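You operate a simulated robot arm through the tools that you are given. There is no shell and no other tool. Be economical: measure what you need, move in short steps, check, and stop when the job is done.

You are at the controls of a simulated two-armed robot. One attempt, no reset.

TASK
Take the orange pad and put it on the green guide wheel. Fetch the orange guide wheel and set it on the top of the dark filler stand. Open the side gate, fetch the hand brush and set it on the board of the grey stand and shut the gate again. Switch the stand brake lever off. Take the blue felt pad on the board of the grey stand and put it away on the low shelf of the near winder. Put the jar with a yellow lid on the board of the grey stand away on the second shelf from the bottom of the open rack. Any order will do. Set down upright: orange pad, hand brush, jar with a yellow lid. The stand brake lever goes to its stop.

Only the result counts: the job must be done as asked and must still hold three seconds after the hand-in. Knocking over, shifting, dropping, spilling or breaking anything else fails it. Lids that push on must go on centred and level and be pressed home; caps that screw on are set level and turned clockwise until they are tight.

THE ROBOT
Two 6-joint arms with two-finger parallel grippers on one trunk, on a base that drives. Base frame: it is fixed to the floor where the robot stands at the start and does not move with it; the origin is under the middle of the robot, x ahead of it, y to its left, z up; the surface under the hand at the start is at about z = 694. Readings come in mm, degrees, newtons and seconds.
The left shoulder is at the start at [280, 185, 980], the right one opposite. With the tool pointing down near the work surface each hand reaches from about 540 to 920 mm from the robot's upright axis, wherever it stands, measured 20 degrees to its own side. Places, roughly: blue felt pad (9x6x5 cm) [-2500, -4000, 600]; board of the grey stand [-2700, -3400, 600]; green guide wheel (6x6x3 cm) [500, 0, 700]; hand brush (12x5x8 cm) [500, 200, 900]; jar with a yellow lid (7x7x10 cm) [-2500, -3900, 600]; low shelf of the near winder (46x23 cm) [1760, -1000, 580]; orange guide wheel (6x6x3 cm) [600, 0, 700]; orange pad (5x4x5 cm) [500, -100, 700]; second shelf of the open rack [-6500, -3700, 600]; side gate [-3100, -3400, 600]; stand brake lever [-2100, -4400, 700]; top of the dark filler stand [900, 400, 800]. Payload 1.57 kg a hand.
Tool frame (each hand has its own): the origin (TCP) lies between the finger pads and is the grasp point; the fingertips stand 30 mm ahead of it; z points along the fingers, y is the line along which they close. The gripper opens to 80 mm. The fingers are 17 mm wide and 12 mm thick; the gripper's body (40 by 82 mm) begins 80 mm behind the TCP.
Orientation is that of the tool frame in the base frame, as a unit quaternion [w, x, y, z]. With the fingers straight down and closing along the base's y, the tool's x points along the base's -x, its y along +y and its z along -z.

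THE INTERFACE
- The arms move only by the tool jog_arm. It takes "left_moves", "right_moves" or both (then of equal length, played together; a hand with none holds still); each is one flat list of numbers, 7 for each row, row after row: the shift along the tool's x, y, z in units of 250 mm (1.0 is 250 mm), then the turn, a rotation vector about the tool's x, y, z in units of 180 degrees (1.0 is 180 degrees), then the gripper command, from -1 (shut) to 1 (fully open), values between in proportion. In form: [dx, dy, dz, rx, ry, rz, fingers, dx, dy, dz, rx, ry, rz, fingers, ...]. A call has 1 to 8 rows; each row is the pose to reach, as a shift and turn from the pose commanded when the call began, along the tool's axes at that moment. A call with a number of a shift or a turn outside -1 to 1 is refused whole. Rows are played at 5 a second. More than 50 mm and 8.6 degrees between two rows, or a gripper value outside its range, and nothing of the call is played. A pose out of reach is approached as far as the arm can. The call stops where the force on the tool passes 40 N (or 10 N more than at its start, if that is more) or the arm is blocked; 0.2 s more then pass. The fingers move at their own pace (about 153 mm/s each) and stop on an object; they squeeze with about 35 N. The grip force told is the motor's: it shows also when the fingers shut on nothing. Time passes only in rows, and 0.2 s behind the last, so rows that repeat a pose let the fingers close. It gives the time, the measured TCP pose, the force on the tool (base axes), the opening and the grip force at its end, in the units of the frame above (readings bear some noise), with the torque about the TCP (base axes, N m) and any sound that the robot's microphone picked up.
- Cameras (640 x 400 px; columns grow to the right, rows downward): "scene" is now at [229.9, 21.6, 1410.9]; the picture's right is [0.28, -0.96, 0.00], its down [-0.78, -0.23, -0.58] and it looks along [0.56, 0.16, -0.81] (base axes); focal length 261 px, centre (320, 200). "left" rides on the left gripper at [72, 7, -122] in its tool frame; the picture's right is [-0.09, 1.00, 0.00], its down [-0.84, -0.08, -0.54] and it looks along [-0.54, -0.05, 0.84] (tool axes); focal length 238 px, centre (320, 200). "right" rides on the right gripper at [72, -7, -122] in its tool frame; the picture's right is [0.09, 1.00, 0.00], its down [-0.84, 0.08, -0.54] and it looks along [-0.54, 0.05, 0.84] (tool axes); focal length 238 px, centre (320, 200). There is no depth. A picture from a camera that has moved, and an enlarged one, comes with that camera's place and axes in the base frame and with its lens.
- get_image(camera): a new picture of that camera. No time passes.
- move_column(by): slides the trunk up (or, below 0, down) by that many mm; the arms and the scene camera ride with it, the base frame stays. It gives what a move gives, with no picture.
- base_move(legs): drives the robot by 1 to 6 legs, each [ahead, turn to the left] in mm and degrees, along the robot's own axes; the way and the turn of a leg run together, so that a leg with both is an arc; at most 1500 mm and 180 degrees a leg. The arms and the cameras ride along, it lands a little off, and it stops where it bumps. It gives what a move gives.
- pan_tilt(pan, tilt): turns the head with the scene camera to pan (to the left, within 86 degrees either way) and tilt (down, from -29 to 69), counted from straight ahead of the robot. It gives what a move gives.
- enlarge(camera, box): a new picture of the part [left, top, right, bottom] of that camera's present view, enlarged. No time passes.
- close_job(): hands the job in; it is judged then, once.

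Work in short steps. Places have to be worked out from the pictures, the camera data and where the tool is seen: move nearer, look again, correct. Check each grasp and each placing, and mend what went wrong. You have 196 turns and 184 pictures in all, those below and enlarged ones among them. Open the grippers and draw the arms clear of the work before you hand the job in, unless the task says otherwise; then end with one line.

The tools are called after ">>>" by a JSON object that holds its "method" and its "body". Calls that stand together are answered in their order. jog_arm: Moves the arms, as the interface text tells. Its arguments: {"type":"object","properties":{"left_moves":{"type":"array","items":{"type":"number"}},"right_moves":{"type":"array","items":{"type":"number"}}},"required":[]} The other tools are called the same way: move_column (by) slides the trunk up or down; base_move (legs) drives the base; pan_tilt (pan, tilt) turns the head that bears the scene camera; get_image (camera) takes a picture; enlarge (camera, box) takes an enlarged picture of a part of a camera's view; close_job () hands the job in.

At the start:

```text
time_s: 0.0
left_tcp_pos: [522.0, 316.2, 1114.4]
left_tool_rot: [0.0, 0.0, 1.0, 0.0]
left_ft_force: [0.0, 0.1, 0.0]
left_ft_torque: [-0.01, 0.04, -0.01]
left_finger_gap: 80.1
left_grip_force: 0.1
right_tcp_pos: [589.7, -153.7, 1089.1]
right_tool_rot: [0.0, 0.0, 1.0, -0.001]
right_ft_force: [0.0, 0.2, 0.9]
right_ft_torque: [0.0, -0.04, -0.02]
right_finger_gap: 80.3
right_grip_force: 0.1
trunk travel left (down, up): [-675.0, 315.0]
robot x, y, heading: [-0.7, -1.9, -0.1]
head pan, tilt: [16.3, 54.3]
```

scene: 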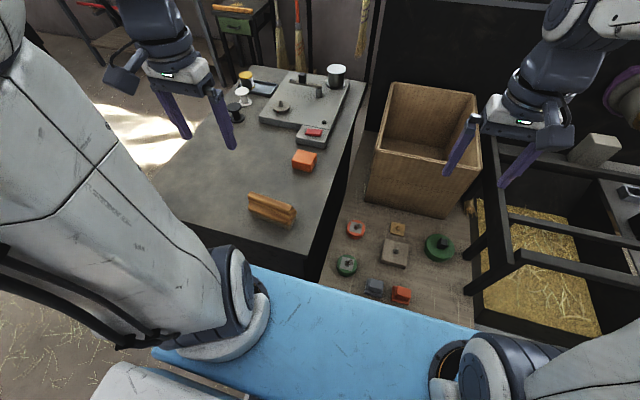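
right: 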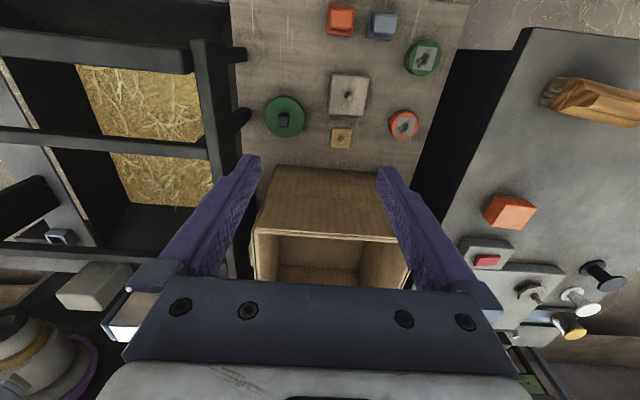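
left: 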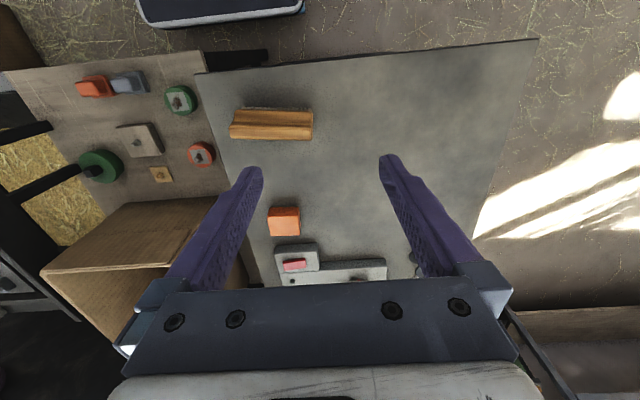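

The orange pad looks to be near (476,-128), the green wheel near (519,27) and the orange wheel near (640,23). I'll take closer looks first.

>>> {"method": "enlarge", "body": {"camera": "scene", "box": [320, 200, 480, 320]}}

>>> {"method": "enlarge", "body": {"camera": "scene", "box": [190, 40, 390, 240]}}

>>> {"method": "enlarge", "body": {"camera": "right", "box": [230, 0, 640, 200]}}

```text
3.33 times, centred on (400, 260) of scene
camera zoom: at [229.9, 21.6, 1410.9], right [0.28, -0.96, 0.0], down [-0.78, -0.23, -0.58], along [0.56, 0.16, -0.81], focal length 869 px, centre (53, 0)
```

zoom: 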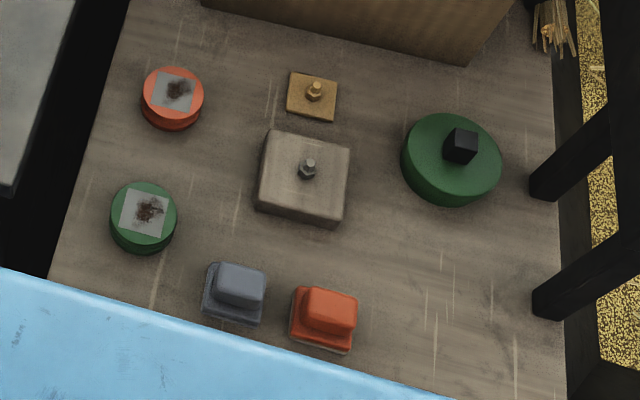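

```text
2.00 times, centred on (290, 140) of scene
camera zoom: at [229.9, 21.6, 1410.9], right [0.28, -0.96, 0.0], down [-0.78, -0.23, -0.58], along [0.56, 0.16, -0.81], focal length 521 px, centre (380, 320)
```

zoom: 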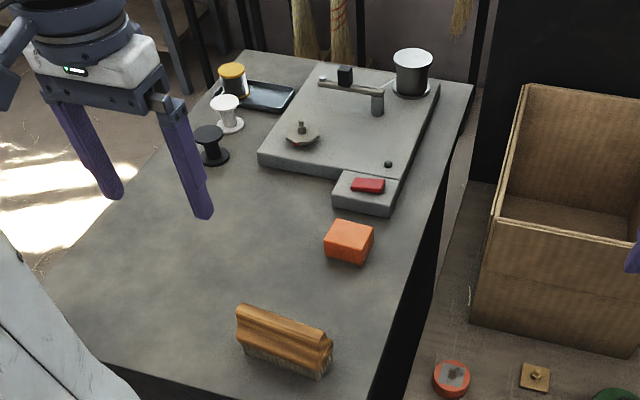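

```text
1.56 times, centred on (435, 100) of right
camera zoom: at [518.0, -159.5, 1209.8], right [-0.09, 1.0, 0.0], down [0.84, 0.08, 0.54], along [0.54, 0.05, -0.84], focal length 372 px, centre (140, 356)
```

zoom: 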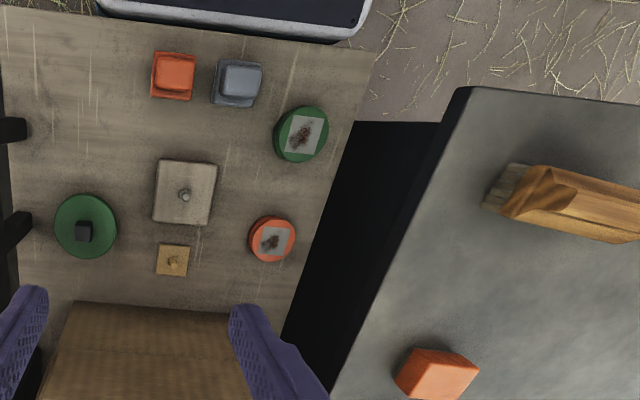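

The pad's handle top is at about (476,-127,744), which is close in. I'll back off 150 mm for better reach.

>>> {"method": "base_move", "body": {"legs": [[-150, 0]]}}

>>> {"method": "get_image", "body": {"camera": "scene"}}

```text
time_s: 1.4
left_tcp_pos: [372.6, 315.1, 1115.2]
left_tool_rot: [0.0, -0.001, 1.0, 0.0]
left_ft_force: [0.4, 0.4, 0.2]
left_ft_torque: [0.0, 0.01, 0.02]
left_finger_gap: 80.0
left_grip_force: 0.0
right_tcp_pos: [437.9, -154.6, 1088.2]
right_tool_rot: [0.0, 0.0, 1.0, 0.0]
right_ft_force: [-0.2, -0.1, -0.5]
right_ft_torque: [0.01, 0.05, -0.03]
right_finger_gap: 80.1
right_grip_force: 0.0
trunk travel left (down, up): [-675.0, 315.0]
robot x, y, heading: [-150.3, -1.1, -0.2]
head pan, tilt: [16.3, 54.3]
```

```text
177 pictures are left
camera scene: at [80.0, 21.6, 1410.8], right [0.28, -0.96, 0.0], down [-0.78, -0.23, -0.58], along [0.56, 0.16, -0.81], focal length 261 px, centre (320, 200)
```

scene: 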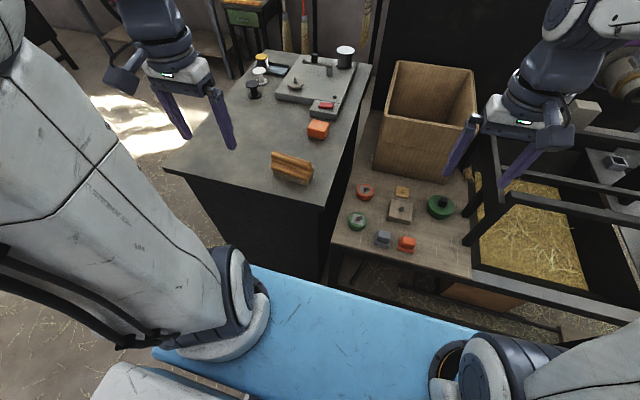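

Base backed as asked. I'll lower the right hand over the pad to look closely.

>>> {"method": "jog_arm", "body": {"right_moves": [-0.03, 0.022, 0.16, 0, 0, 0, 1, -0.06, 0.044, 0.32, 0, 0, 0, 1, -0.09, 0.066, 0.48, 0, 0, 0, 1, -0.12, 0.088, 0.64, 0, 0, 0, 1, -0.152, 0.11, 0.8, 0, 0, 0, 1]}}

>>> {"method": "get_image", "body": {"camera": "right"}}

```text
time_s: 2.6
left_tcp_pos: [372.5, 315.8, 1113.7]
left_tool_rot: [0.0, 0.0, 1.0, 0.0]
left_ft_force: [-0.7, 0.8, 0.7]
left_ft_torque: [0.0, -0.07, 0.02]
left_finger_gap: 80.3
left_grip_force: 0.1
right_tcp_pos: [477.2, -126.2, 888.5]
right_tool_rot: [0.001, 0.0, 1.0, 0.0]
right_ft_force: [-0.7, 0.0, 0.0]
right_ft_torque: [0.01, -0.05, -0.01]
right_finger_gap: 80.1
right_grip_force: 0.1
trunk travel left (down, up): [-675.0, 315.0]
robot x, y, heading: [-149.5, 2.9, 0.2]
head pan, tilt: [16.3, 54.3]
```

```text
176 pictures are left
camera right: at [405.9, -132.2, 1009.6], right [-0.09, 1.0, 0.0], down [0.84, 0.08, 0.54], along [0.54, 0.05, -0.84], focal length 238 px, centre (320, 200)
```

right: 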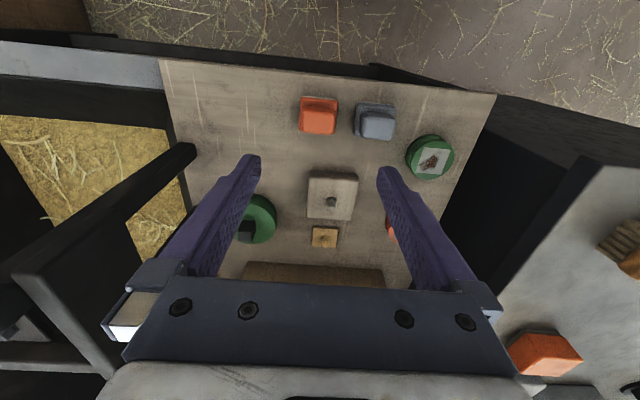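

The handle is at about (472,-127), with the grey pad about 25 mm to its left. I'll descend with the fingers part open, then check.

>>> {"method": "jog_arm", "body": {"right_moves": [0.008, -0.002, 0.16, 0, 0, 0, 0.35, 0.016, -0.004, 0.32, 0, 0, 0, 0.35, 0.016, -0.004, 0.48, 0, 0, 0, 0.35]}}

>>> {"method": "get_image", "body": {"camera": "right"}}

```text
time_s: 3.4
left_tcp_pos: [372.9, 314.7, 1115.0]
left_tool_rot: [0.0, 0.0, 1.0, -0.001]
left_ft_force: [0.6, 0.3, 0.1]
left_ft_torque: [0.03, -0.03, 0.0]
left_finger_gap: 80.0
left_grip_force: 0.1
right_tcp_pos: [473.2, -126.9, 770.5]
right_tool_rot: [0.0, 0.001, 1.0, 0.0]
right_ft_force: [0.5, -0.5, -0.5]
right_ft_torque: [0.0, -0.04, -0.01]
right_finger_gap: 54.2
right_grip_force: 0.0
trunk travel left (down, up): [-675.0, 315.0]
robot x, y, heading: [-147.8, 2.1, 0.1]
head pan, tilt: [16.3, 54.3]
```

```text
175 pictures are left
camera right: at [401.9, -132.6, 890.8], right [-0.09, 1.0, 0.0], down [0.84, 0.08, 0.54], along [0.54, 0.05, -0.84], focal length 238 px, centre (320, 200)
```

right: 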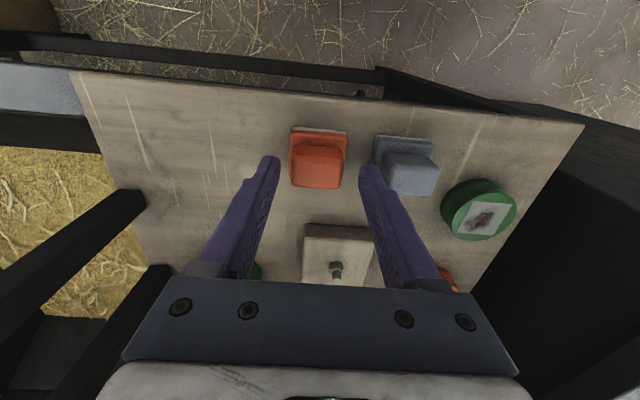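

The fingers straddle the handle. I'll descend to z≈748 and close.

>>> {"method": "jog_arm", "body": {"right_moves": [0.006, -0.005, 0.09, 0, 0, 0, 0.35, 0.006, -0.005, 0.09, 0, 0, 0, -1, 0.006, -0.005, 0.09, 0, 0, 0, -1]}}

>>> {"method": "get_image", "body": {"camera": "right"}}

```text
time_s: 4.2
left_tcp_pos: [372.5, 315.3, 1113.4]
left_tool_rot: [0.0, 0.0, 1.0, 0.0]
left_ft_force: [-0.3, -0.1, 0.2]
left_ft_torque: [0.01, -0.01, -0.02]
left_finger_gap: 80.1
left_grip_force: 0.0
right_tcp_pos: [472.2, -127.9, 747.2]
right_tool_rot: [0.001, 0.0, 1.0, 0.0]
right_ft_force: [-0.7, -1.3, -0.1]
right_ft_torque: [0.02, 0.01, 0.01]
right_finger_gap: 36.9
right_grip_force: 35.3
trunk travel left (down, up): [-675.0, 315.0]
robot x, y, heading: [-148.4, 2.8, 0.1]
head pan, tilt: [16.3, 54.3]
```

```text
174 pictures are left
camera right: at [401.0, -134.1, 867.6], right [-0.09, 1.0, 0.0], down [0.84, 0.08, 0.54], along [0.54, 0.05, -0.84], focal length 238 px, centre (320, 200)
```

right: 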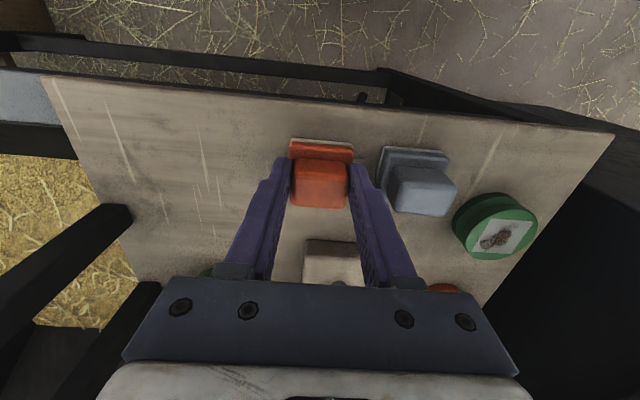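

Gripped at 37 mm. Next I'll lift 68 mm and carry it over the green wheel, at about (517,22.5).

>>> {"method": "jog_arm", "body": {"right_moves": [0, 0, -0.14, 0, 0, 0, -1, 0, 0, -0.28, 0, 0, 0, -1, -0.045, 0.15, -0.28, 0, 0, 0, -1, -0.09, 0.3, -0.28, 0, 0, 0, -1, -0.135, 0.45, -0.28, 0, 0, 0, -1, -0.18, 0.602, -0.28, 0, 0, 0, -1, -0.18, 0.602, -0.28, 0, 0, 0, -1]}}

>>> {"method": "get_image", "body": {"camera": "right"}}

>>> {"method": "enlarge", "body": {"camera": "scene", "box": [310, 140, 470, 260]}}

```text
time_s: 5.8
left_tcp_pos: [372.2, 315.0, 1113.9]
left_tool_rot: [0.0, 0.0, 1.0, 0.0]
left_ft_force: [0.9, -0.2, -0.3]
left_ft_torque: [0.04, -0.03, -0.01]
left_finger_gap: 80.1
left_grip_force: 0.0
right_tcp_pos: [516.6, 22.8, 816.8]
right_tool_rot: [0.0, 0.0, 1.0, 0.0]
right_ft_force: [-0.6, 0.3, -1.3]
right_ft_torque: [0.02, 0.03, 0.02]
right_finger_gap: 37.2
right_grip_force: 35.1
trunk travel left (down, up): [-675.0, 315.0]
robot x, y, heading: [-149.7, 1.1, 0.0]
head pan, tilt: [16.3, 54.3]
```

```text
173 pictures are left
camera right: at [445.7, 17.1, 937.5], right [-0.09, 1.0, 0.0], down [0.84, 0.08, 0.54], along [0.54, 0.05, -0.84], focal length 238 px, centre (320, 200)
```

right: 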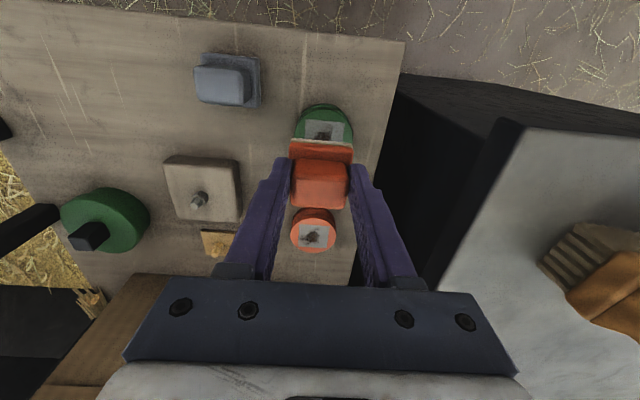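

```text
3.33 times, centred on (390, 200) of scene
camera zoom: at [79.6, 21.8, 1410.9], right [0.28, -0.96, 0.0], down [-0.78, -0.23, -0.58], along [0.56, 0.16, -0.81], focal length 869 px, centre (87, 200)
```

zoom: 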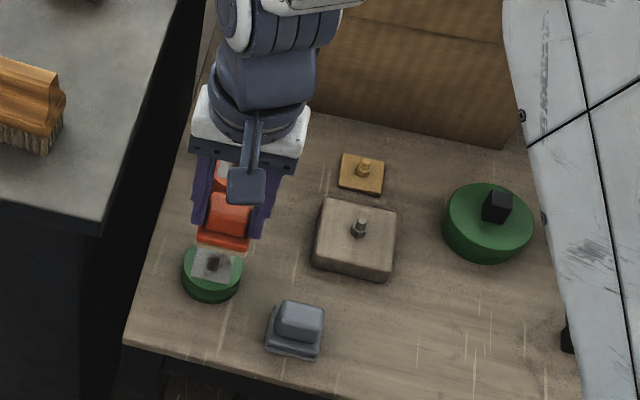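

The wheel centre reads about (517.5,25), so I'll shift 2 mm left and lower onto it.

>>> {"method": "jog_arm", "body": {"right_moves": [-0.003, 0.008, 0.06, 0, 0, 0, -1, -0.003, 0.008, 0.12, 0, 0, 0, -1, -0.003, 0.008, 0.14, 0, 0, 0, -1, -0.003, 0.008, 0.15, 0, 0, 0, -1, -0.003, 0.008, 0.158, 0, 0, 0, -1]}}

>>> {"method": "enlarge", "body": {"camera": "scene", "box": [310, 170, 410, 240]}}

>>> {"method": "get_image", "body": {"camera": "right"}}

```text
time_s: 7.0
left_tcp_pos: [371.4, 315.5, 1113.5]
left_tool_rot: [0.0, 0.0, 1.0, 0.0]
left_ft_force: [0.5, -0.1, -0.4]
left_ft_torque: [0.0, -0.01, -0.01]
left_finger_gap: 80.2
left_grip_force: 0.1
right_tcp_pos: [518.5, 24.3, 776.3]
right_tool_rot: [0.0, 0.0, 1.0, 0.0]
right_ft_force: [0.1, -0.3, -0.6]
right_ft_torque: [-0.03, -0.03, -0.01]
right_finger_gap: 37.0
right_grip_force: 34.8
trunk travel left (down, up): [-675.0, 315.0]
robot x, y, heading: [-149.4, -1.4, -0.1]
head pan, tilt: [16.3, 54.3]
```

```text
5.71 times, centred on (360, 205) of scene
camera zoom: at [79.6, 21.6, 1410.9], right [0.28, -0.96, 0.0], down [-0.78, -0.23, -0.58], along [0.56, 0.16, -0.81], focal length 1489 px, centre (91, 171)
```

zoom: 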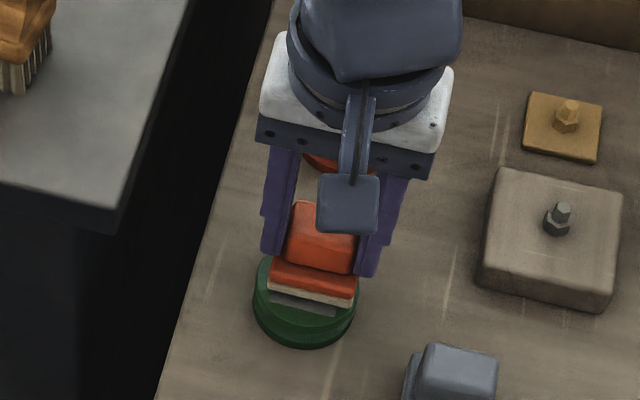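

```text
170 pictures are left
camera right: at [446.4, 18.2, 898.1], right [-0.09, 1.0, 0.0], down [0.84, 0.08, 0.54], along [0.54, 0.05, -0.84], focal length 238 px, centre (320, 200)
```

right: 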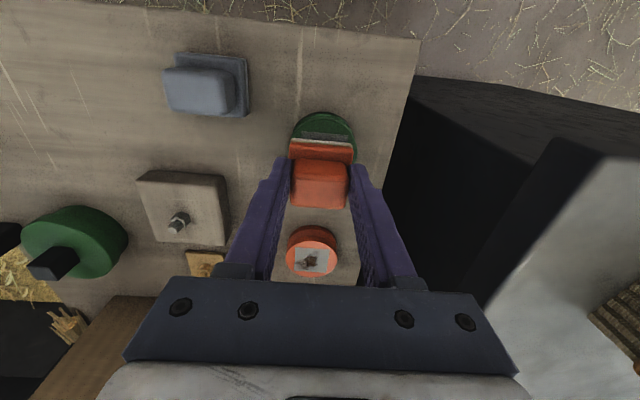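

No contact force yet, so I'll keep lowering in small steps.

>>> {"method": "jog_arm", "body": {"right_moves": [0, 0, 0.008, 0, 0, 0, -1, 0, 0, 0.016, 0, 0, 0, -1, 0, 0, 0.024, 0, 0, 0, -1, 0, 0, 0.032, 0, 0, 0, -1]}}

>>> {"method": "enlarge", "body": {"camera": "right", "box": [260, 90, 380, 220]}}

```text
time_s: 8.0
left_tcp_pos: [372.6, 314.8, 1115.1]
left_tool_rot: [0.0, 0.001, 1.0, 0.0]
left_ft_force: [0.8, 0.0, 0.3]
left_ft_torque: [-0.03, -0.02, 0.02]
left_finger_gap: 79.9
left_grip_force: 0.0
right_tcp_pos: [517.8, 24.8, 771.2]
right_tool_rot: [0.002, 0.0, 1.0, 0.002]
right_ft_force: [-3.5, -5.3, 29.7]
right_ft_torque: [-0.12, 0.16, 0.0]
right_finger_gap: 37.2
right_grip_force: 34.9
trunk travel left (down, up): [-675.0, 315.0]
robot x, y, heading: [-150.1, -0.3, 0.2]
head pan, tilt: [16.3, 54.3]
```

```text
3.08 times, centred on (320, 155) of right
camera zoom: at [446.0, 18.4, 892.0], right [-0.09, 1.0, 0.0], down [0.83, 0.08, 0.55], along [0.54, 0.05, -0.84], focal length 733 px, centre (320, 338)
```

zoom: 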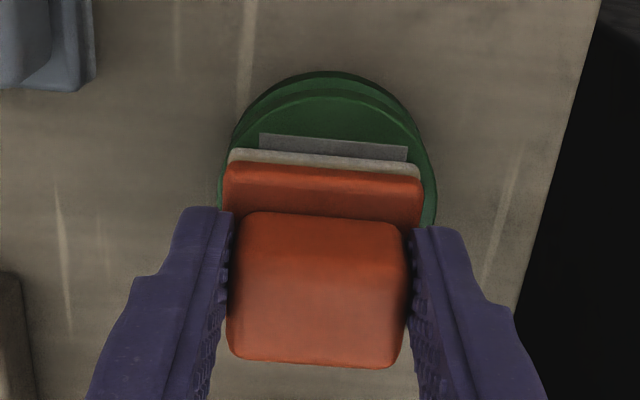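

Contact made and the pad sits on the wheel. It's about 3 mm too far in x, so I'll lift, nudge it, set it down and release.

>>> {"method": "jog_arm", "body": {"right_moves": [0, 0, -0.03, 0, 0, 0, -1, 0.012, 0.006, -0.03, 0, 0, 0, -1, 0.012, 0.006, -0.012, 0, 0, 0, -1, 0.012, 0.006, -0.008, 0, 0, 0, -1, 0.012, 0.006, -0.01, 0, 0, 0, -0.6, 0.012, 0.006, -0.012, 0, 0, 0, 0.4, 0.012, 0.006, -0.012, 0, 0, 0, 0.4]}}

>>> {"method": "enlarge", "body": {"camera": "right", "box": [260, 90, 380, 220]}}

```text
time_s: 9.6
left_tcp_pos: [371.7, 315.4, 1113.9]
left_tool_rot: [0.0, 0.0, 1.0, 0.0]
left_ft_force: [-0.8, -0.7, -0.5]
left_ft_torque: [0.02, 0.0, 0.01]
left_finger_gap: 80.1
left_grip_force: 0.1
right_tcp_pos: [514.3, 24.5, 771.8]
right_tool_rot: [0.0, 0.0, 1.0, 0.0]
right_ft_force: [0.2, 1.0, -0.6]
right_ft_torque: [0.03, 0.0, 0.01]
right_finger_gap: 56.2
right_grip_force: 0.0
trunk travel left (down, up): [-675.0, 315.0]
robot x, y, heading: [-154.3, 1.9, 0.1]
head pan, tilt: [16.3, 54.3]
```

```text
3.08 times, centred on (320, 155) of right
camera zoom: at [442.4, 19.6, 892.7], right [-0.09, 1.0, 0.0], down [0.84, 0.08, 0.54], along [0.54, 0.05, -0.84], focal length 733 px, centre (320, 338)
```

zoom: 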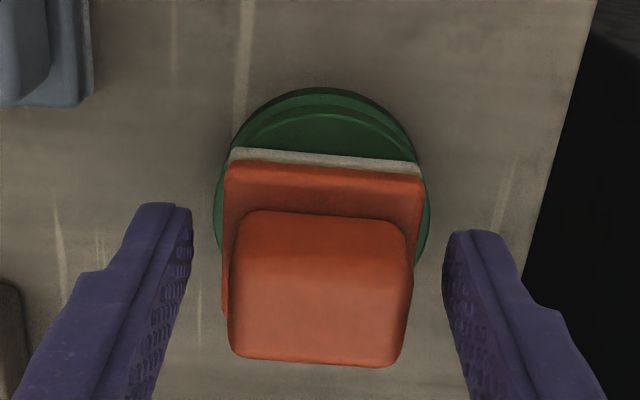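

The pad sits centred on the wheel. I'll raise and retract the right hand while the left moves forward at height.

>>> {"method": "jog_arm", "body": {"right_moves": [0, 0, -0.19, 0, 0, 0, 0.4, 0, 0, -0.38, 0, 0, 0, 1, 0, 0, -0.57, 0, 0, 0, 1, 0, 0, -0.76, 0, 0, 0, 1, 0, -0.19, -0.76, 0, 0, 0, 1, 0, -0.38, -0.76, 0, 0, 0, 1, 0, -0.57, -0.76, 0, 0, 0, 1, 0, -0.76, -0.76, 0, 0, 0, 1], "left_moves": [-0.12, 0, 0, 0, 0, 0, 1, -0.24, 0, 0, 0, 0, 0, 1, -0.36, 0, 0, 0, 0, 0, 1, -0.48, 0, 0, 0, 0, 0, 1, -0.6, 0, 0, 0, 0, 0, 1, -0.72, 0, 0, 0, 0, 0, 1, -0.84, 0, 0, 0, 0, 0, 1, -0.96, 0, 0, 0, 0, 0, 1]}}

>>> {"method": "get_image", "body": {"camera": "left"}}

>>> {"method": "get_image", "body": {"camera": "scene"}}

```text
time_s: 11.4
left_tcp_pos: [612.1, 315.9, 1113.1]
left_tool_rot: [0.0, 0.001, 1.0, 0.0]
left_ft_force: [0.1, 0.6, 0.3]
left_ft_torque: [-0.03, 0.02, 0.0]
left_finger_gap: 79.9
left_grip_force: 0.1
right_tcp_pos: [514.9, -165.6, 964.1]
right_tool_rot: [0.0, -0.001, 1.0, 0.0]
right_ft_force: [0.3, -0.1, -0.2]
right_ft_torque: [-0.03, -0.04, -0.05]
right_finger_gap: 80.0
right_grip_force: 0.0
trunk travel left (down, up): [-675.0, 315.0]
robot x, y, heading: [-150.8, 3.7, -0.2]
head pan, tilt: [16.3, 54.3]
```

```text
167 pictures are left
camera left: at [540.4, 323.8, 1235.7], right [0.09, 1.0, 0.0], down [0.84, -0.08, 0.54], along [0.54, -0.05, -0.84], focal length 238 px, centre (320, 200)
```

left: 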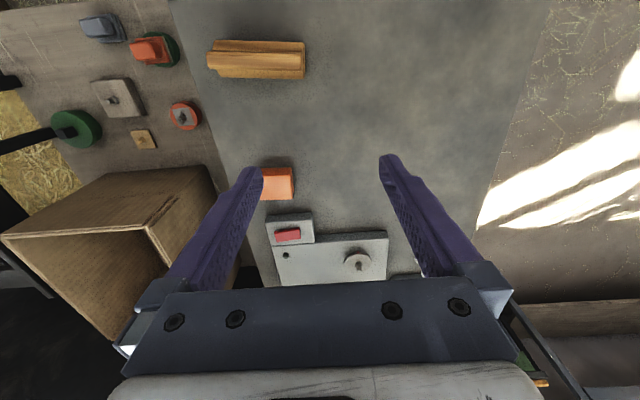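

```text
166 pictures are left
camera scene: at [79.3, 21.9, 1410.9], right [0.28, -0.96, 0.0], down [-0.78, -0.23, -0.58], along [0.56, 0.16, -0.81], focal length 261 px, centre (320, 200)
```

scene: 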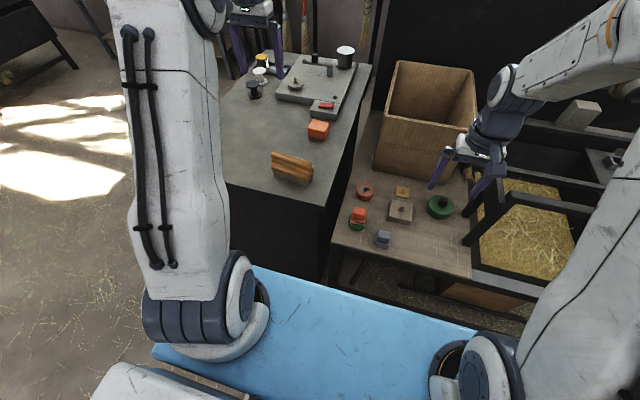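

The orange wheel is at about (635,24.5). I'll bring the left hand over it.

>>> {"method": "jog_arm", "body": {"left_moves": [-0.011, -0.15, 0.08, 0, 0, 0, 1, -0.022, -0.3, 0.16, 0, 0, 0, 1, -0.033, -0.45, 0.24, 0, 0, 0, 1, -0.044, -0.6, 0.32, 0, 0, 0, 1, -0.055, -0.75, 0.4, 0, 0, 0, 1, -0.066, -0.9, 0.48, 0, 0, 0, 1, -0.092, -0.99, 0.6, 0, 0, 0, 1]}}

>>> {"method": "get_image", "body": {"camera": "left"}}

```text
time_s: 13.0
left_tcp_pos: [634.2, 67.9, 962.1]
left_tool_rot: [0.0, 0.0, 1.0, 0.0]
left_ft_force: [0.1, -0.9, -0.3]
left_ft_torque: [0.02, -0.03, 0.01]
left_finger_gap: 80.0
left_grip_force: 0.0
right_tcp_pos: [515.0, -165.5, 962.5]
right_tool_rot: [0.0, 0.0, 1.0, 0.0]
right_ft_force: [0.0, -0.4, 0.1]
right_ft_torque: [-0.03, 0.02, 0.01]
right_finger_gap: 80.1
right_grip_force: 0.1
trunk travel left (down, up): [-675.0, 315.0]
robot x, y, heading: [-152.3, 0.1, 0.5]
head pan, tilt: [16.3, 54.3]
```

```text
165 pictures are left
camera left: at [562.7, 74.5, 1085.5], right [0.09, 1.0, 0.0], down [0.84, -0.08, 0.54], along [0.54, -0.05, -0.84], focal length 238 px, centre (320, 200)
```

left: 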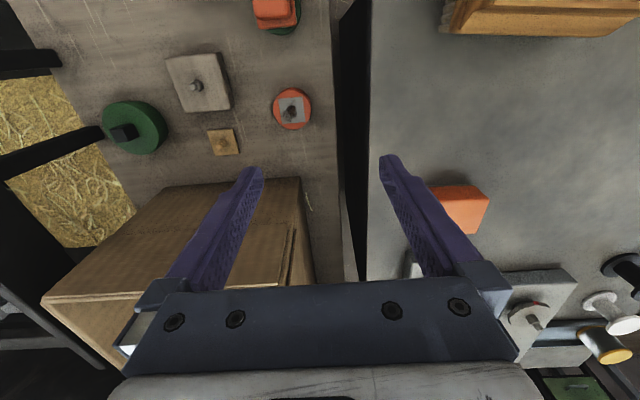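

The wheel is at about (634.5,26). I'll descend partway over it.

>>> {"method": "jog_arm", "body": {"left_moves": [0, -0.08, 0.1, 0, 0, 0, 1, 0, -0.167, 0.2, 0, 0, 0, 1, 0, -0.167, 0.38, 0, 0, 0, 1, 0, -0.167, 0.56, 0, 0, 0, 1, 0, -0.167, 0.72, 0, 0, 0, 1]}}

>>> {"method": "get_image", "body": {"camera": "left"}}

```text
time_s: 14.2
left_tcp_pos: [634.1, 26.0, 783.3]
left_tool_rot: [0.0, 0.0, 1.0, 0.0]
left_ft_force: [-0.3, -0.4, -0.4]
left_ft_torque: [0.01, 0.01, -0.01]
left_finger_gap: 79.9
left_grip_force: 0.1
right_tcp_pos: [515.2, -165.0, 963.2]
right_tool_rot: [0.0, 0.0, 1.0, 0.0]
right_ft_force: [-0.6, 0.3, 0.1]
right_ft_torque: [-0.01, -0.01, 0.05]
right_finger_gap: 80.0
right_grip_force: 0.1
trunk travel left (down, up): [-675.0, 315.0]
robot x, y, heading: [-149.6, -0.5, -0.1]
head pan, tilt: [16.3, 54.3]
```

```text
164 pictures are left
camera left: at [562.4, 33.2, 906.3], right [0.09, 1.0, 0.0], down [0.84, -0.08, 0.54], along [0.54, -0.05, -0.84], focal length 238 px, centre (320, 200)
```

left: 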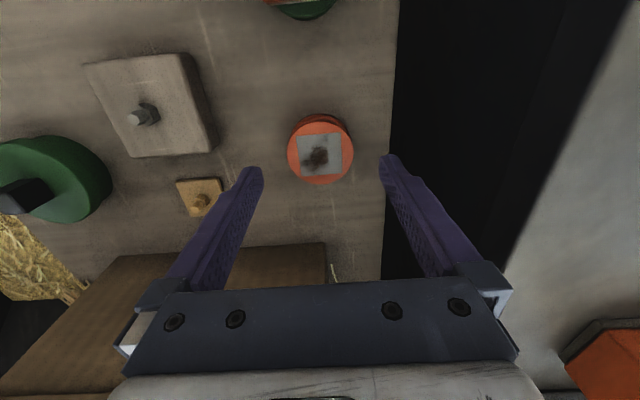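

Centred. I'll descend to z≈727 and grip.

>>> {"method": "jog_arm", "body": {"left_moves": [-0.006, 0, 0.12, 0, 0, 0, 1, -0.006, 0, 0.225, 0, 0, 0, 1, -0.006, 0, 0.225, 0, 0, 0, -1, -0.006, 0, 0.225, 0, 0, 0, -1]}}

>>> {"method": "get_image", "body": {"camera": "left"}}

```text
time_s: 15.2
left_tcp_pos: [636.1, 25.9, 727.5]
left_tool_rot: [0.001, 0.0, 1.0, -0.001]
left_ft_force: [0.0, -0.7, 0.3]
left_ft_torque: [0.01, 0.03, -0.02]
left_finger_gap: 55.0
left_grip_force: 34.9
right_tcp_pos: [514.7, -165.5, 962.5]
right_tool_rot: [0.0, 0.0, 1.0, 0.0]
right_ft_force: [-0.2, -0.1, -0.3]
right_ft_torque: [0.01, 0.03, 0.0]
right_finger_gap: 80.2
right_grip_force: 0.0
trunk travel left (down, up): [-675.0, 315.0]
robot x, y, heading: [-152.3, -0.2, 0.3]
head pan, tilt: [16.3, 54.3]
```

```text
163 pictures are left
camera left: at [564.4, 33.0, 849.4], right [0.09, 1.0, 0.0], down [0.84, -0.08, 0.54], along [0.54, -0.05, -0.84], focal length 238 px, centre (320, 200)
```

left: 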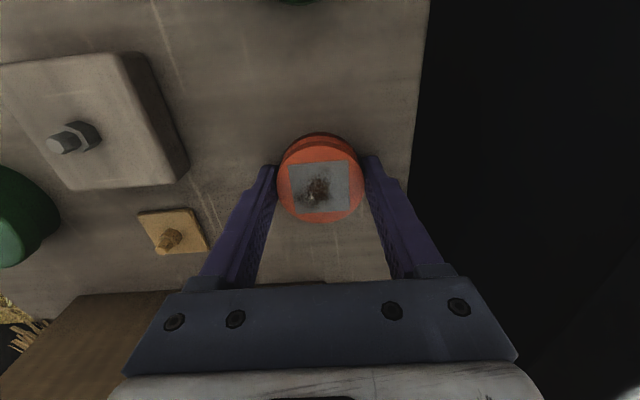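

Gripped. Lift clear, then swing left toward the stand top.

>>> {"method": "jog_arm", "body": {"left_moves": [0, 0, -0.19, 0, 0, 0, -1, 0, 0, -0.38, 0, 0, 0, -1, 0, 0, -0.57, 0, 0, 0, -1, 0, 0, -0.76, 0, 0, 0, -1, 0, 0.19, -0.8, 0, 0, 0, -1, 0, 0.38, -0.8, 0, 0, 0, -1, 0, 0.57, -0.8, 0, 0, 0, -1, 0, 0.76, -0.8, 0, 0, 0, -1]}}

>>> {"method": "jog_arm", "body": {"left_moves": [0, 0.18, 0, 0, 0, 0, -1, 0, 0.36, 0, 0, 0, 0, -1, 0, 0.54, 0, 0, 0, 0, -1, 0, 0.64, 0, 0, 0, 0, -1]}}

>>> {"method": "get_image", "body": {"camera": "left"}}

>>> {"method": "get_image", "body": {"camera": "right"}}

```text
time_s: 17.0
left_tcp_pos: [635.7, 217.4, 928.1]
left_tool_rot: [-0.001, 0.001, 1.0, -0.001]
left_ft_force: [-0.7, -0.3, -0.9]
left_ft_torque: [0.03, 0.02, 0.01]
left_finger_gap: 54.8
left_grip_force: 34.9
right_tcp_pos: [514.9, -165.6, 962.6]
right_tool_rot: [0.0, 0.0, 1.0, 0.0]
right_ft_force: [0.4, -0.3, 0.7]
right_ft_torque: [0.02, -0.01, -0.03]
right_finger_gap: 80.0
right_grip_force: 0.1
trunk travel left (down, up): [-675.0, 315.0]
robot x, y, heading: [-146.4, -1.5, 0.0]
head pan, tilt: [16.3, 54.3]
```

```text
time_s: 18.0
left_tcp_pos: [636.2, 376.7, 927.0]
left_tool_rot: [0.0, 0.0, 1.0, 0.0]
left_ft_force: [-0.5, 0.2, -0.9]
left_ft_torque: [0.0, -0.03, 0.04]
left_finger_gap: 55.1
left_grip_force: 34.8
right_tcp_pos: [514.6, -166.5, 962.5]
right_tool_rot: [0.0, 0.0, 1.0, 0.0]
right_ft_force: [-0.3, -0.5, -0.5]
right_ft_torque: [-0.01, 0.04, 0.01]
right_finger_gap: 80.1
right_grip_force: 0.1
trunk travel left (down, up): [-675.0, 315.0]
robot x, y, heading: [-149.9, -0.3, 0.1]
head pan, tilt: [16.3, 54.3]
```

```text
162 pictures are left
camera left: at [564.1, 383.6, 1049.3], right [0.09, 1.0, 0.0], down [0.84, -0.08, 0.54], along [0.54, -0.05, -0.84], focal length 238 px, centre (320, 200)
```

left: 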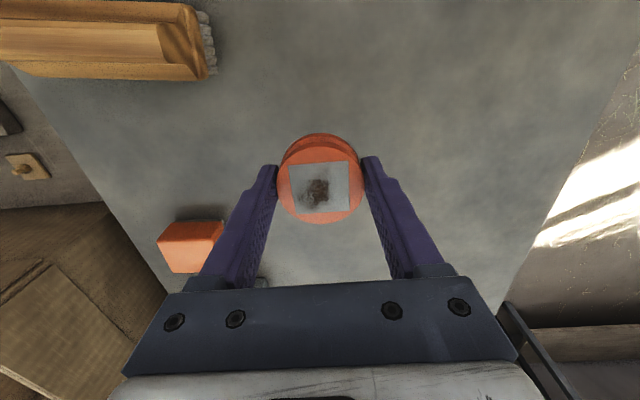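

```text
161 pictures are left
camera right: at [443.9, -171.0, 1083.4], right [-0.09, 1.0, 0.0], down [0.84, 0.08, 0.54], along [0.54, 0.05, -0.84], focal length 238 px, centre (320, 200)
```

right: 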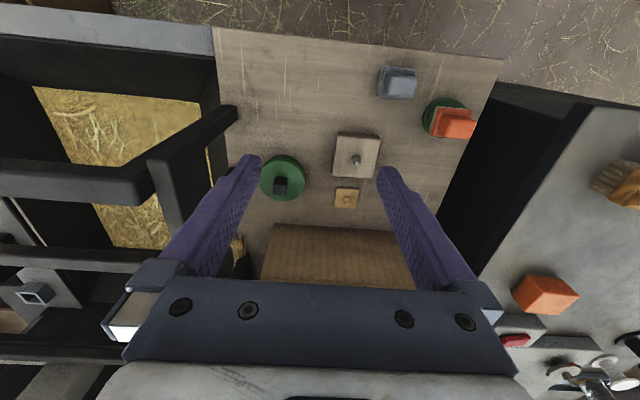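

The spot below is free. I'll descend and creep until contact.

>>> {"method": "jog_arm", "body": {"left_moves": [0, 0, 0.1, 0, 0, 0, -1, 0, 0, 0.2, 0, 0, 0, -1, 0, 0, 0.23, 0, 0, 0, -1, 0, 0, 0.25, 0, 0, 0, -1, 0, 0, 0.27, 0, 0, 0, -1, 0, 0, 0.29, 0, 0, 0, -1, 0, 0, 0.31, 0, 0, 0, -1, 0, 0, 0.33, 0, 0, 0, -1]}}

>>> {"method": "get_image", "body": {"camera": "left"}}

```text
time_s: 19.8
left_tcp_pos: [637.0, 376.0, 850.8]
left_tool_rot: [0.004, 0.0, 1.0, 0.0]
left_ft_force: [-6.1, -3.8, 32.1]
left_ft_torque: [-0.73, 0.46, -0.02]
left_finger_gap: 55.4
left_grip_force: 35.3
right_tcp_pos: [512.3, -166.2, 964.0]
right_tool_rot: [0.001, 0.0, 1.0, 0.0]
right_ft_force: [0.1, 0.6, 0.3]
right_ft_torque: [0.03, -0.04, 0.02]
right_finger_gap: 79.8
right_grip_force: 0.1
trunk travel left (down, up): [-675.0, 315.0]
robot x, y, heading: [-147.4, 0.3, -0.1]
head pan, tilt: [16.3, 54.3]
```

```text
160 pictures are left
camera left: at [564.2, 382.8, 971.8], right [0.09, 1.0, 0.0], down [0.83, -0.08, 0.55], along [0.55, -0.05, -0.84], focal length 238 px, centre (320, 200)
```

left: 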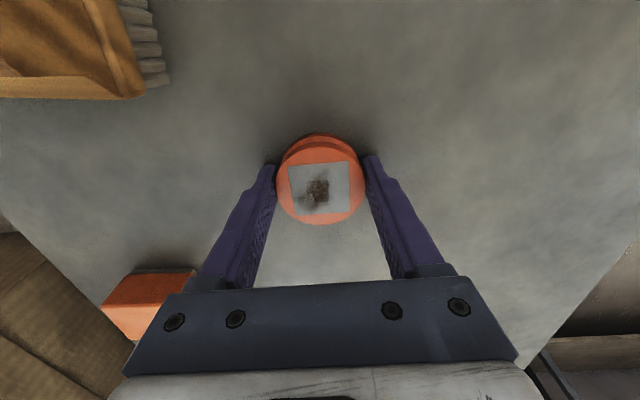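

Contact shows the stand top at z≈817.5. I'll ease off, release and lift.

>>> {"method": "jog_arm", "body": {"left_moves": [0, 0, -0.022, 0, 0, 0, -1, 0, 0, -0.022, 0, 0, 0, 0.3, 0, 0, -0.022, 0, 0, 0, 1, 0, 0, -0.1, 0, 0, 0, 1, 0, 0, -0.28, 0, 0, 0, 1, 0, 0, -0.46, 0, 0, 0, 1, 0, 0, -0.64, 0, 0, 0, 1]}}

>>> {"method": "get_image", "body": {"camera": "left"}}

>>> {"method": "pan_tilt", "body": {"pan": 25, "tilt": 50}}

>>> {"method": "get_image", "body": {"camera": "scene"}}

```text
time_s: 21.4
left_tcp_pos: [635.9, 374.4, 1004.4]
left_tool_rot: [-0.001, 0.0, 1.0, 0.001]
left_ft_force: [0.4, 0.4, -0.5]
left_ft_torque: [0.03, 0.0, -0.02]
left_finger_gap: 80.0
left_grip_force: 0.0
right_tcp_pos: [515.3, -165.0, 961.6]
right_tool_rot: [0.0, 0.0, 1.0, 0.0]
right_ft_force: [0.6, 0.3, 0.5]
right_ft_torque: [-0.01, 0.02, -0.01]
right_finger_gap: 80.1
right_grip_force: 0.1
trunk travel left (down, up): [-675.0, 315.0]
robot x, y, heading: [-148.9, 1.3, -0.1]
head pan, tilt: [16.3, 54.3]
```

```text
159 pictures are left
camera left: at [565.4, 382.4, 1127.1], right [0.09, 1.0, 0.0], down [0.84, -0.08, 0.54], along [0.54, -0.05, -0.84], focal length 238 px, centre (320, 200)
```

left: 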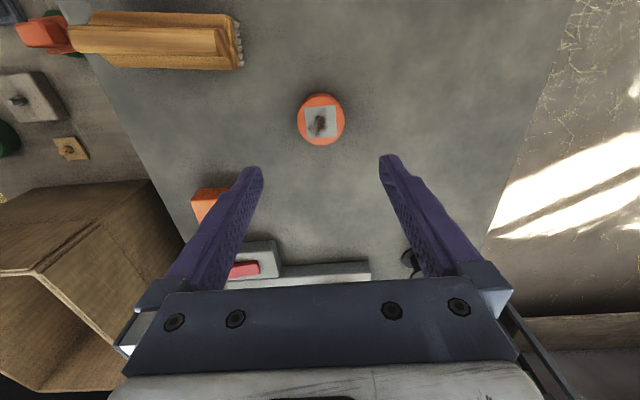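

```text
time_s: 22.1
left_tcp_pos: [637.0, 376.5, 1004.3]
left_tool_rot: [0.0, 0.0, 1.0, -0.001]
left_ft_force: [0.5, -0.2, 0.1]
left_ft_torque: [-0.01, -0.01, 0.0]
left_finger_gap: 79.8
left_grip_force: 0.2
right_tcp_pos: [514.4, -165.4, 962.6]
right_tool_rot: [0.0, 0.0, 1.0, 0.0]
right_ft_force: [1.0, -0.1, 0.1]
right_ft_torque: [0.01, -0.01, -0.01]
right_finger_gap: 80.1
right_grip_force: 0.1
trunk travel left (down, up): [-675.0, 315.0]
robot x, y, heading: [-152.7, -2.3, 0.2]
head pan, tilt: [25.0, 50.0]
```

```text
158 pictures are left
camera scene: at [79.5, 33.7, 1416.5], right [0.42, -0.91, 0.0], down [-0.69, -0.32, -0.64], along [0.58, 0.27, -0.77], focal length 261 px, centre (320, 200)
```

scene: 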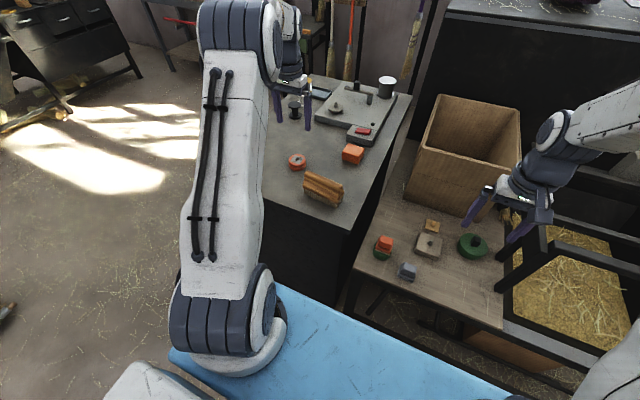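

The wheel stands well on the stand top. Next I'll turn the left hand 90° and go above the brush, near (550,243).

>>> {"method": "jog_arm", "body": {"left_moves": [0.043, -0.0665, 0, 0, 0, 0.047, 1, 0.086, -0.133, 0, 0, 0, 0.094, 1, 0.129, -0.2, 0, 0, 0, 0.141, 1, 0.172, -0.266, 0, 0, 0, 0.188, 1, 0.215, -0.333, 0, 0, 0, 0.235, 1, 0.258, -0.4, 0, 0, 0, 0.282, 1, 0.301, -0.466, 0, 0, 0, 0.329, 1, 0.344, -0.532, 0, 0, 0, 0.376, 1]}}

>>> {"method": "jog_arm", "body": {"left_moves": [0, 0, 0, 0, 0, 0.041, 1, 0, 0, 0, 0, 0, 0.083, 1, 0, 0, 0, 0, 0, 0.124, 1]}}

>>> {"method": "get_image", "body": {"camera": "left"}}

>>> {"method": "enlarge", "body": {"camera": "scene", "box": [240, 120, 400, 220]}}

```text
time_s: 23.9
left_tcp_pos: [549.7, 243.5, 1005.8]
left_tool_rot: [0.0, 0.557, 0.83, 0.0]
left_ft_force: [-0.1, 0.1, 0.1]
left_ft_torque: [0.0, -0.02, 0.01]
left_finger_gap: 79.9
left_grip_force: 0.0
right_tcp_pos: [515.6, -166.3, 963.3]
right_tool_rot: [0.001, 0.0, 1.0, 0.0]
right_ft_force: [0.4, -0.8, -0.2]
right_ft_torque: [-0.01, -0.03, -0.02]
right_finger_gap: 80.0
right_grip_force: 0.1
trunk travel left (down, up): [-675.0, 315.0]
robot x, y, heading: [-150.0, -1.0, -0.2]
head pan, tilt: [25.0, 50.0]
```

```text
time_s: 24.7
left_tcp_pos: [550.3, 243.0, 1005.2]
left_tool_rot: [0.0, 0.707, 0.707, 0.0]
left_ft_force: [-0.4, 0.1, 0.0]
left_ft_torque: [0.0, 0.01, 0.03]
left_finger_gap: 80.0
left_grip_force: 0.0
right_tcp_pos: [514.9, -165.9, 963.1]
right_tool_rot: [0.0, 0.0, 1.0, 0.0]
right_ft_force: [-0.6, -1.1, 0.0]
right_ft_torque: [0.03, -0.01, 0.01]
right_finger_gap: 79.9
right_grip_force: 0.1
trunk travel left (down, up): [-675.0, 315.0]
robot x, y, heading: [-152.3, -1.3, -0.1]
head pan, tilt: [25.0, 50.0]
```

```text
157 pictures are left
camera left: at [557.2, 315.3, 1127.3], right [1.0, -0.09, 0.0], down [-0.08, -0.84, 0.54], along [-0.05, -0.54, -0.84], focal length 238 px, centre (320, 200)
```

left: 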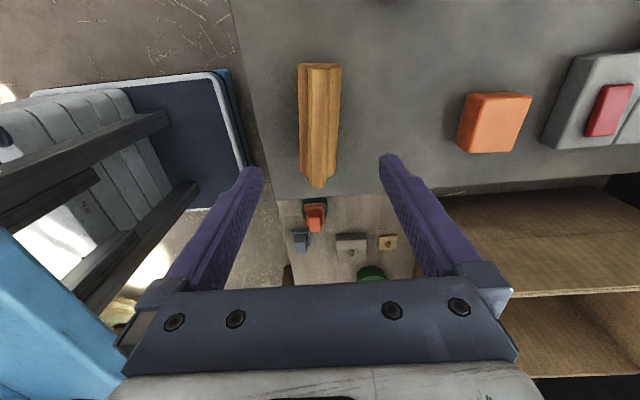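

```text
4.00 times, centred on (320, 170) of scene
camera zoom: at [79.5, 33.7, 1416.5], right [0.42, -0.91, 0.0], down [-0.69, -0.32, -0.64], along [0.58, 0.27, -0.77], focal length 1042 px, centre (320, 320)
```

zoom: 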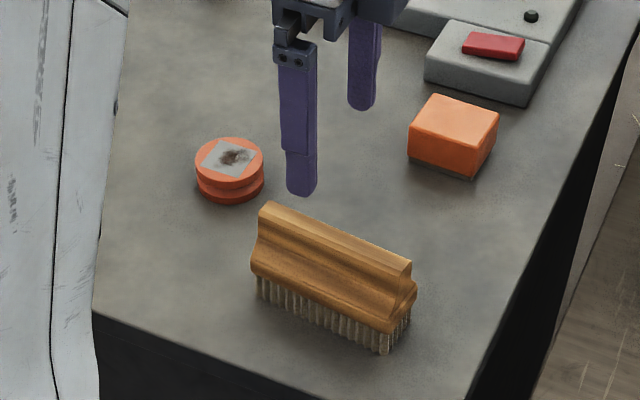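

The brush lies about 6.4° off the y axis, centred near (549.5,243). I'll align to it and lower partway.

>>> {"method": "jog_arm", "body": {"left_moves": [0, 0, 0.12, 0, 0, 0.0355, 1, 0, 0, 0.24, 0, 0, 0.0355, 1, 0, 0, 0.34, 0, 0, 0.0355, 1]}}

>>> {"method": "get_image", "body": {"camera": "left"}}

>>> {"method": "enlarge", "body": {"camera": "scene", "box": [260, 140, 380, 220]}}

```text
time_s: 25.5
left_tcp_pos: [551.9, 244.0, 919.6]
left_tool_rot: [0.0, 0.746, 0.666, 0.0]
left_ft_force: [-0.7, 0.5, 0.1]
left_ft_torque: [0.01, -0.04, 0.02]
left_finger_gap: 80.2
left_grip_force: 0.0
right_tcp_pos: [514.8, -164.7, 962.0]
right_tool_rot: [0.001, 0.0, 1.0, 0.0]
right_ft_force: [-0.5, 0.6, 0.4]
right_ft_torque: [-0.01, 0.03, -0.01]
right_finger_gap: 79.8
right_grip_force: 0.0
trunk travel left (down, up): [-675.0, 315.0]
robot x, y, heading: [-147.6, 2.1, 0.1]
head pan, tilt: [25.0, 50.0]
```

```text
155 pictures are left
camera left: at [566.0, 314.8, 1041.6], right [0.98, -0.2, 0.0], down [-0.17, -0.82, 0.54], along [-0.11, -0.53, -0.84], focal length 238 px, centre (320, 200)
```

left: 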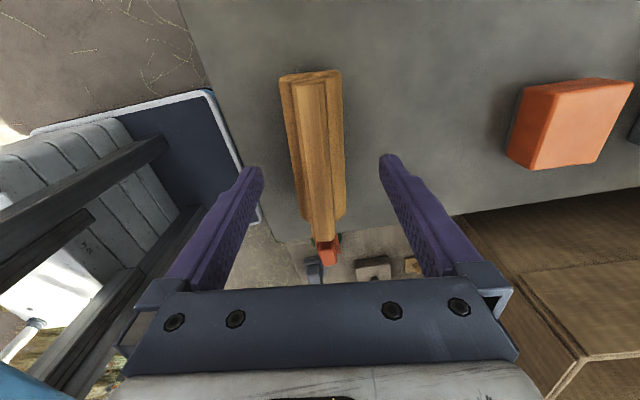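

```text
5.00 times, centred on (320, 180) of scene
camera zoom: at [79.4, 33.7, 1416.5], right [0.42, -0.91, 0.0], down [-0.69, -0.32, -0.64], along [0.58, 0.27, -0.77], focal length 1303 px, centre (320, 300)
```

zoom: 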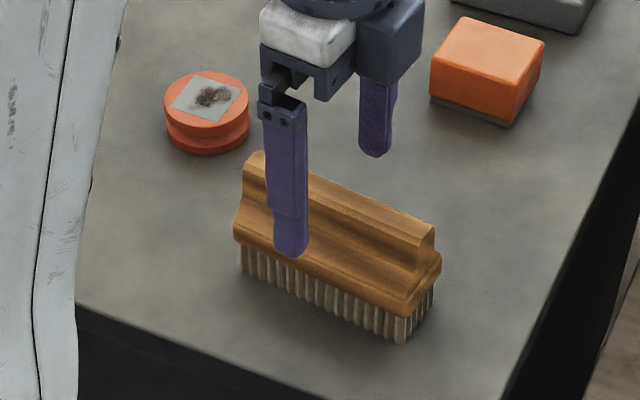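

The brush has a narrow upper ridge, z≈866–897. I'll lower to TCP z≈899 and close on the ridge.

>>> {"method": "jog_arm", "body": {"left_moves": [0, 0, 0.04, 0, 0, 0.009, 1, 0, 0, 0.085, 0, 0, 0.009, 0.6, 0, 0, 0.085, 0, 0, 0.009, -1, 0, 0, 0.085, 0, 0, 0.009, -1, 0, 0, 0.085, 0, 0, 0.009, -1]}}

>>> {"method": "get_image", "body": {"camera": "left"}}

>>> {"method": "enlarge", "body": {"camera": "scene", "box": [260, 140, 380, 220]}}

```text
time_s: 26.7
left_tcp_pos: [551.4, 242.7, 898.3]
left_tool_rot: [0.0, 0.754, 0.656, 0.0]
left_ft_force: [0.0, 0.6, -0.5]
left_ft_torque: [-0.03, -0.04, -0.04]
left_finger_gap: 17.5
left_grip_force: 32.1
right_tcp_pos: [515.7, -166.0, 962.9]
right_tool_rot: [0.0, 0.0, 1.0, 0.0]
right_ft_force: [-0.5, 0.3, 0.3]
right_ft_torque: [0.0, 0.03, 0.03]
right_finger_gap: 80.1
right_grip_force: 0.1
trunk travel left (down, up): [-675.0, 315.0]
robot x, y, heading: [-151.0, -2.3, 0.1]
head pan, tilt: [25.0, 50.0]
```

```text
153 pictures are left
camera left: at [568.1, 314.2, 1020.5], right [0.97, -0.23, 0.0], down [-0.19, -0.82, 0.54], along [-0.13, -0.53, -0.84], focal length 238 px, centre (320, 200)
```

left: 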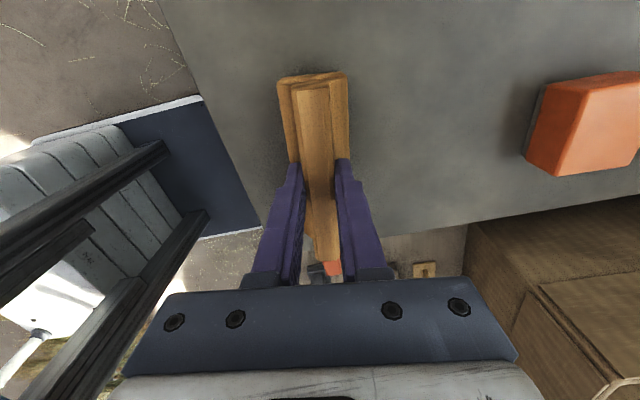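

```text
5.00 times, centred on (320, 180) of scene
camera zoom: at [79.5, 33.7, 1416.5], right [0.42, -0.91, 0.0], down [-0.69, -0.32, -0.64], along [0.58, 0.27, -0.77], focal length 1303 px, centre (320, 300)
```

zoom: 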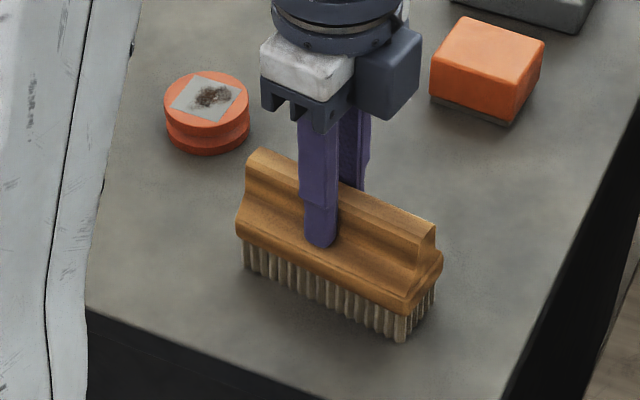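

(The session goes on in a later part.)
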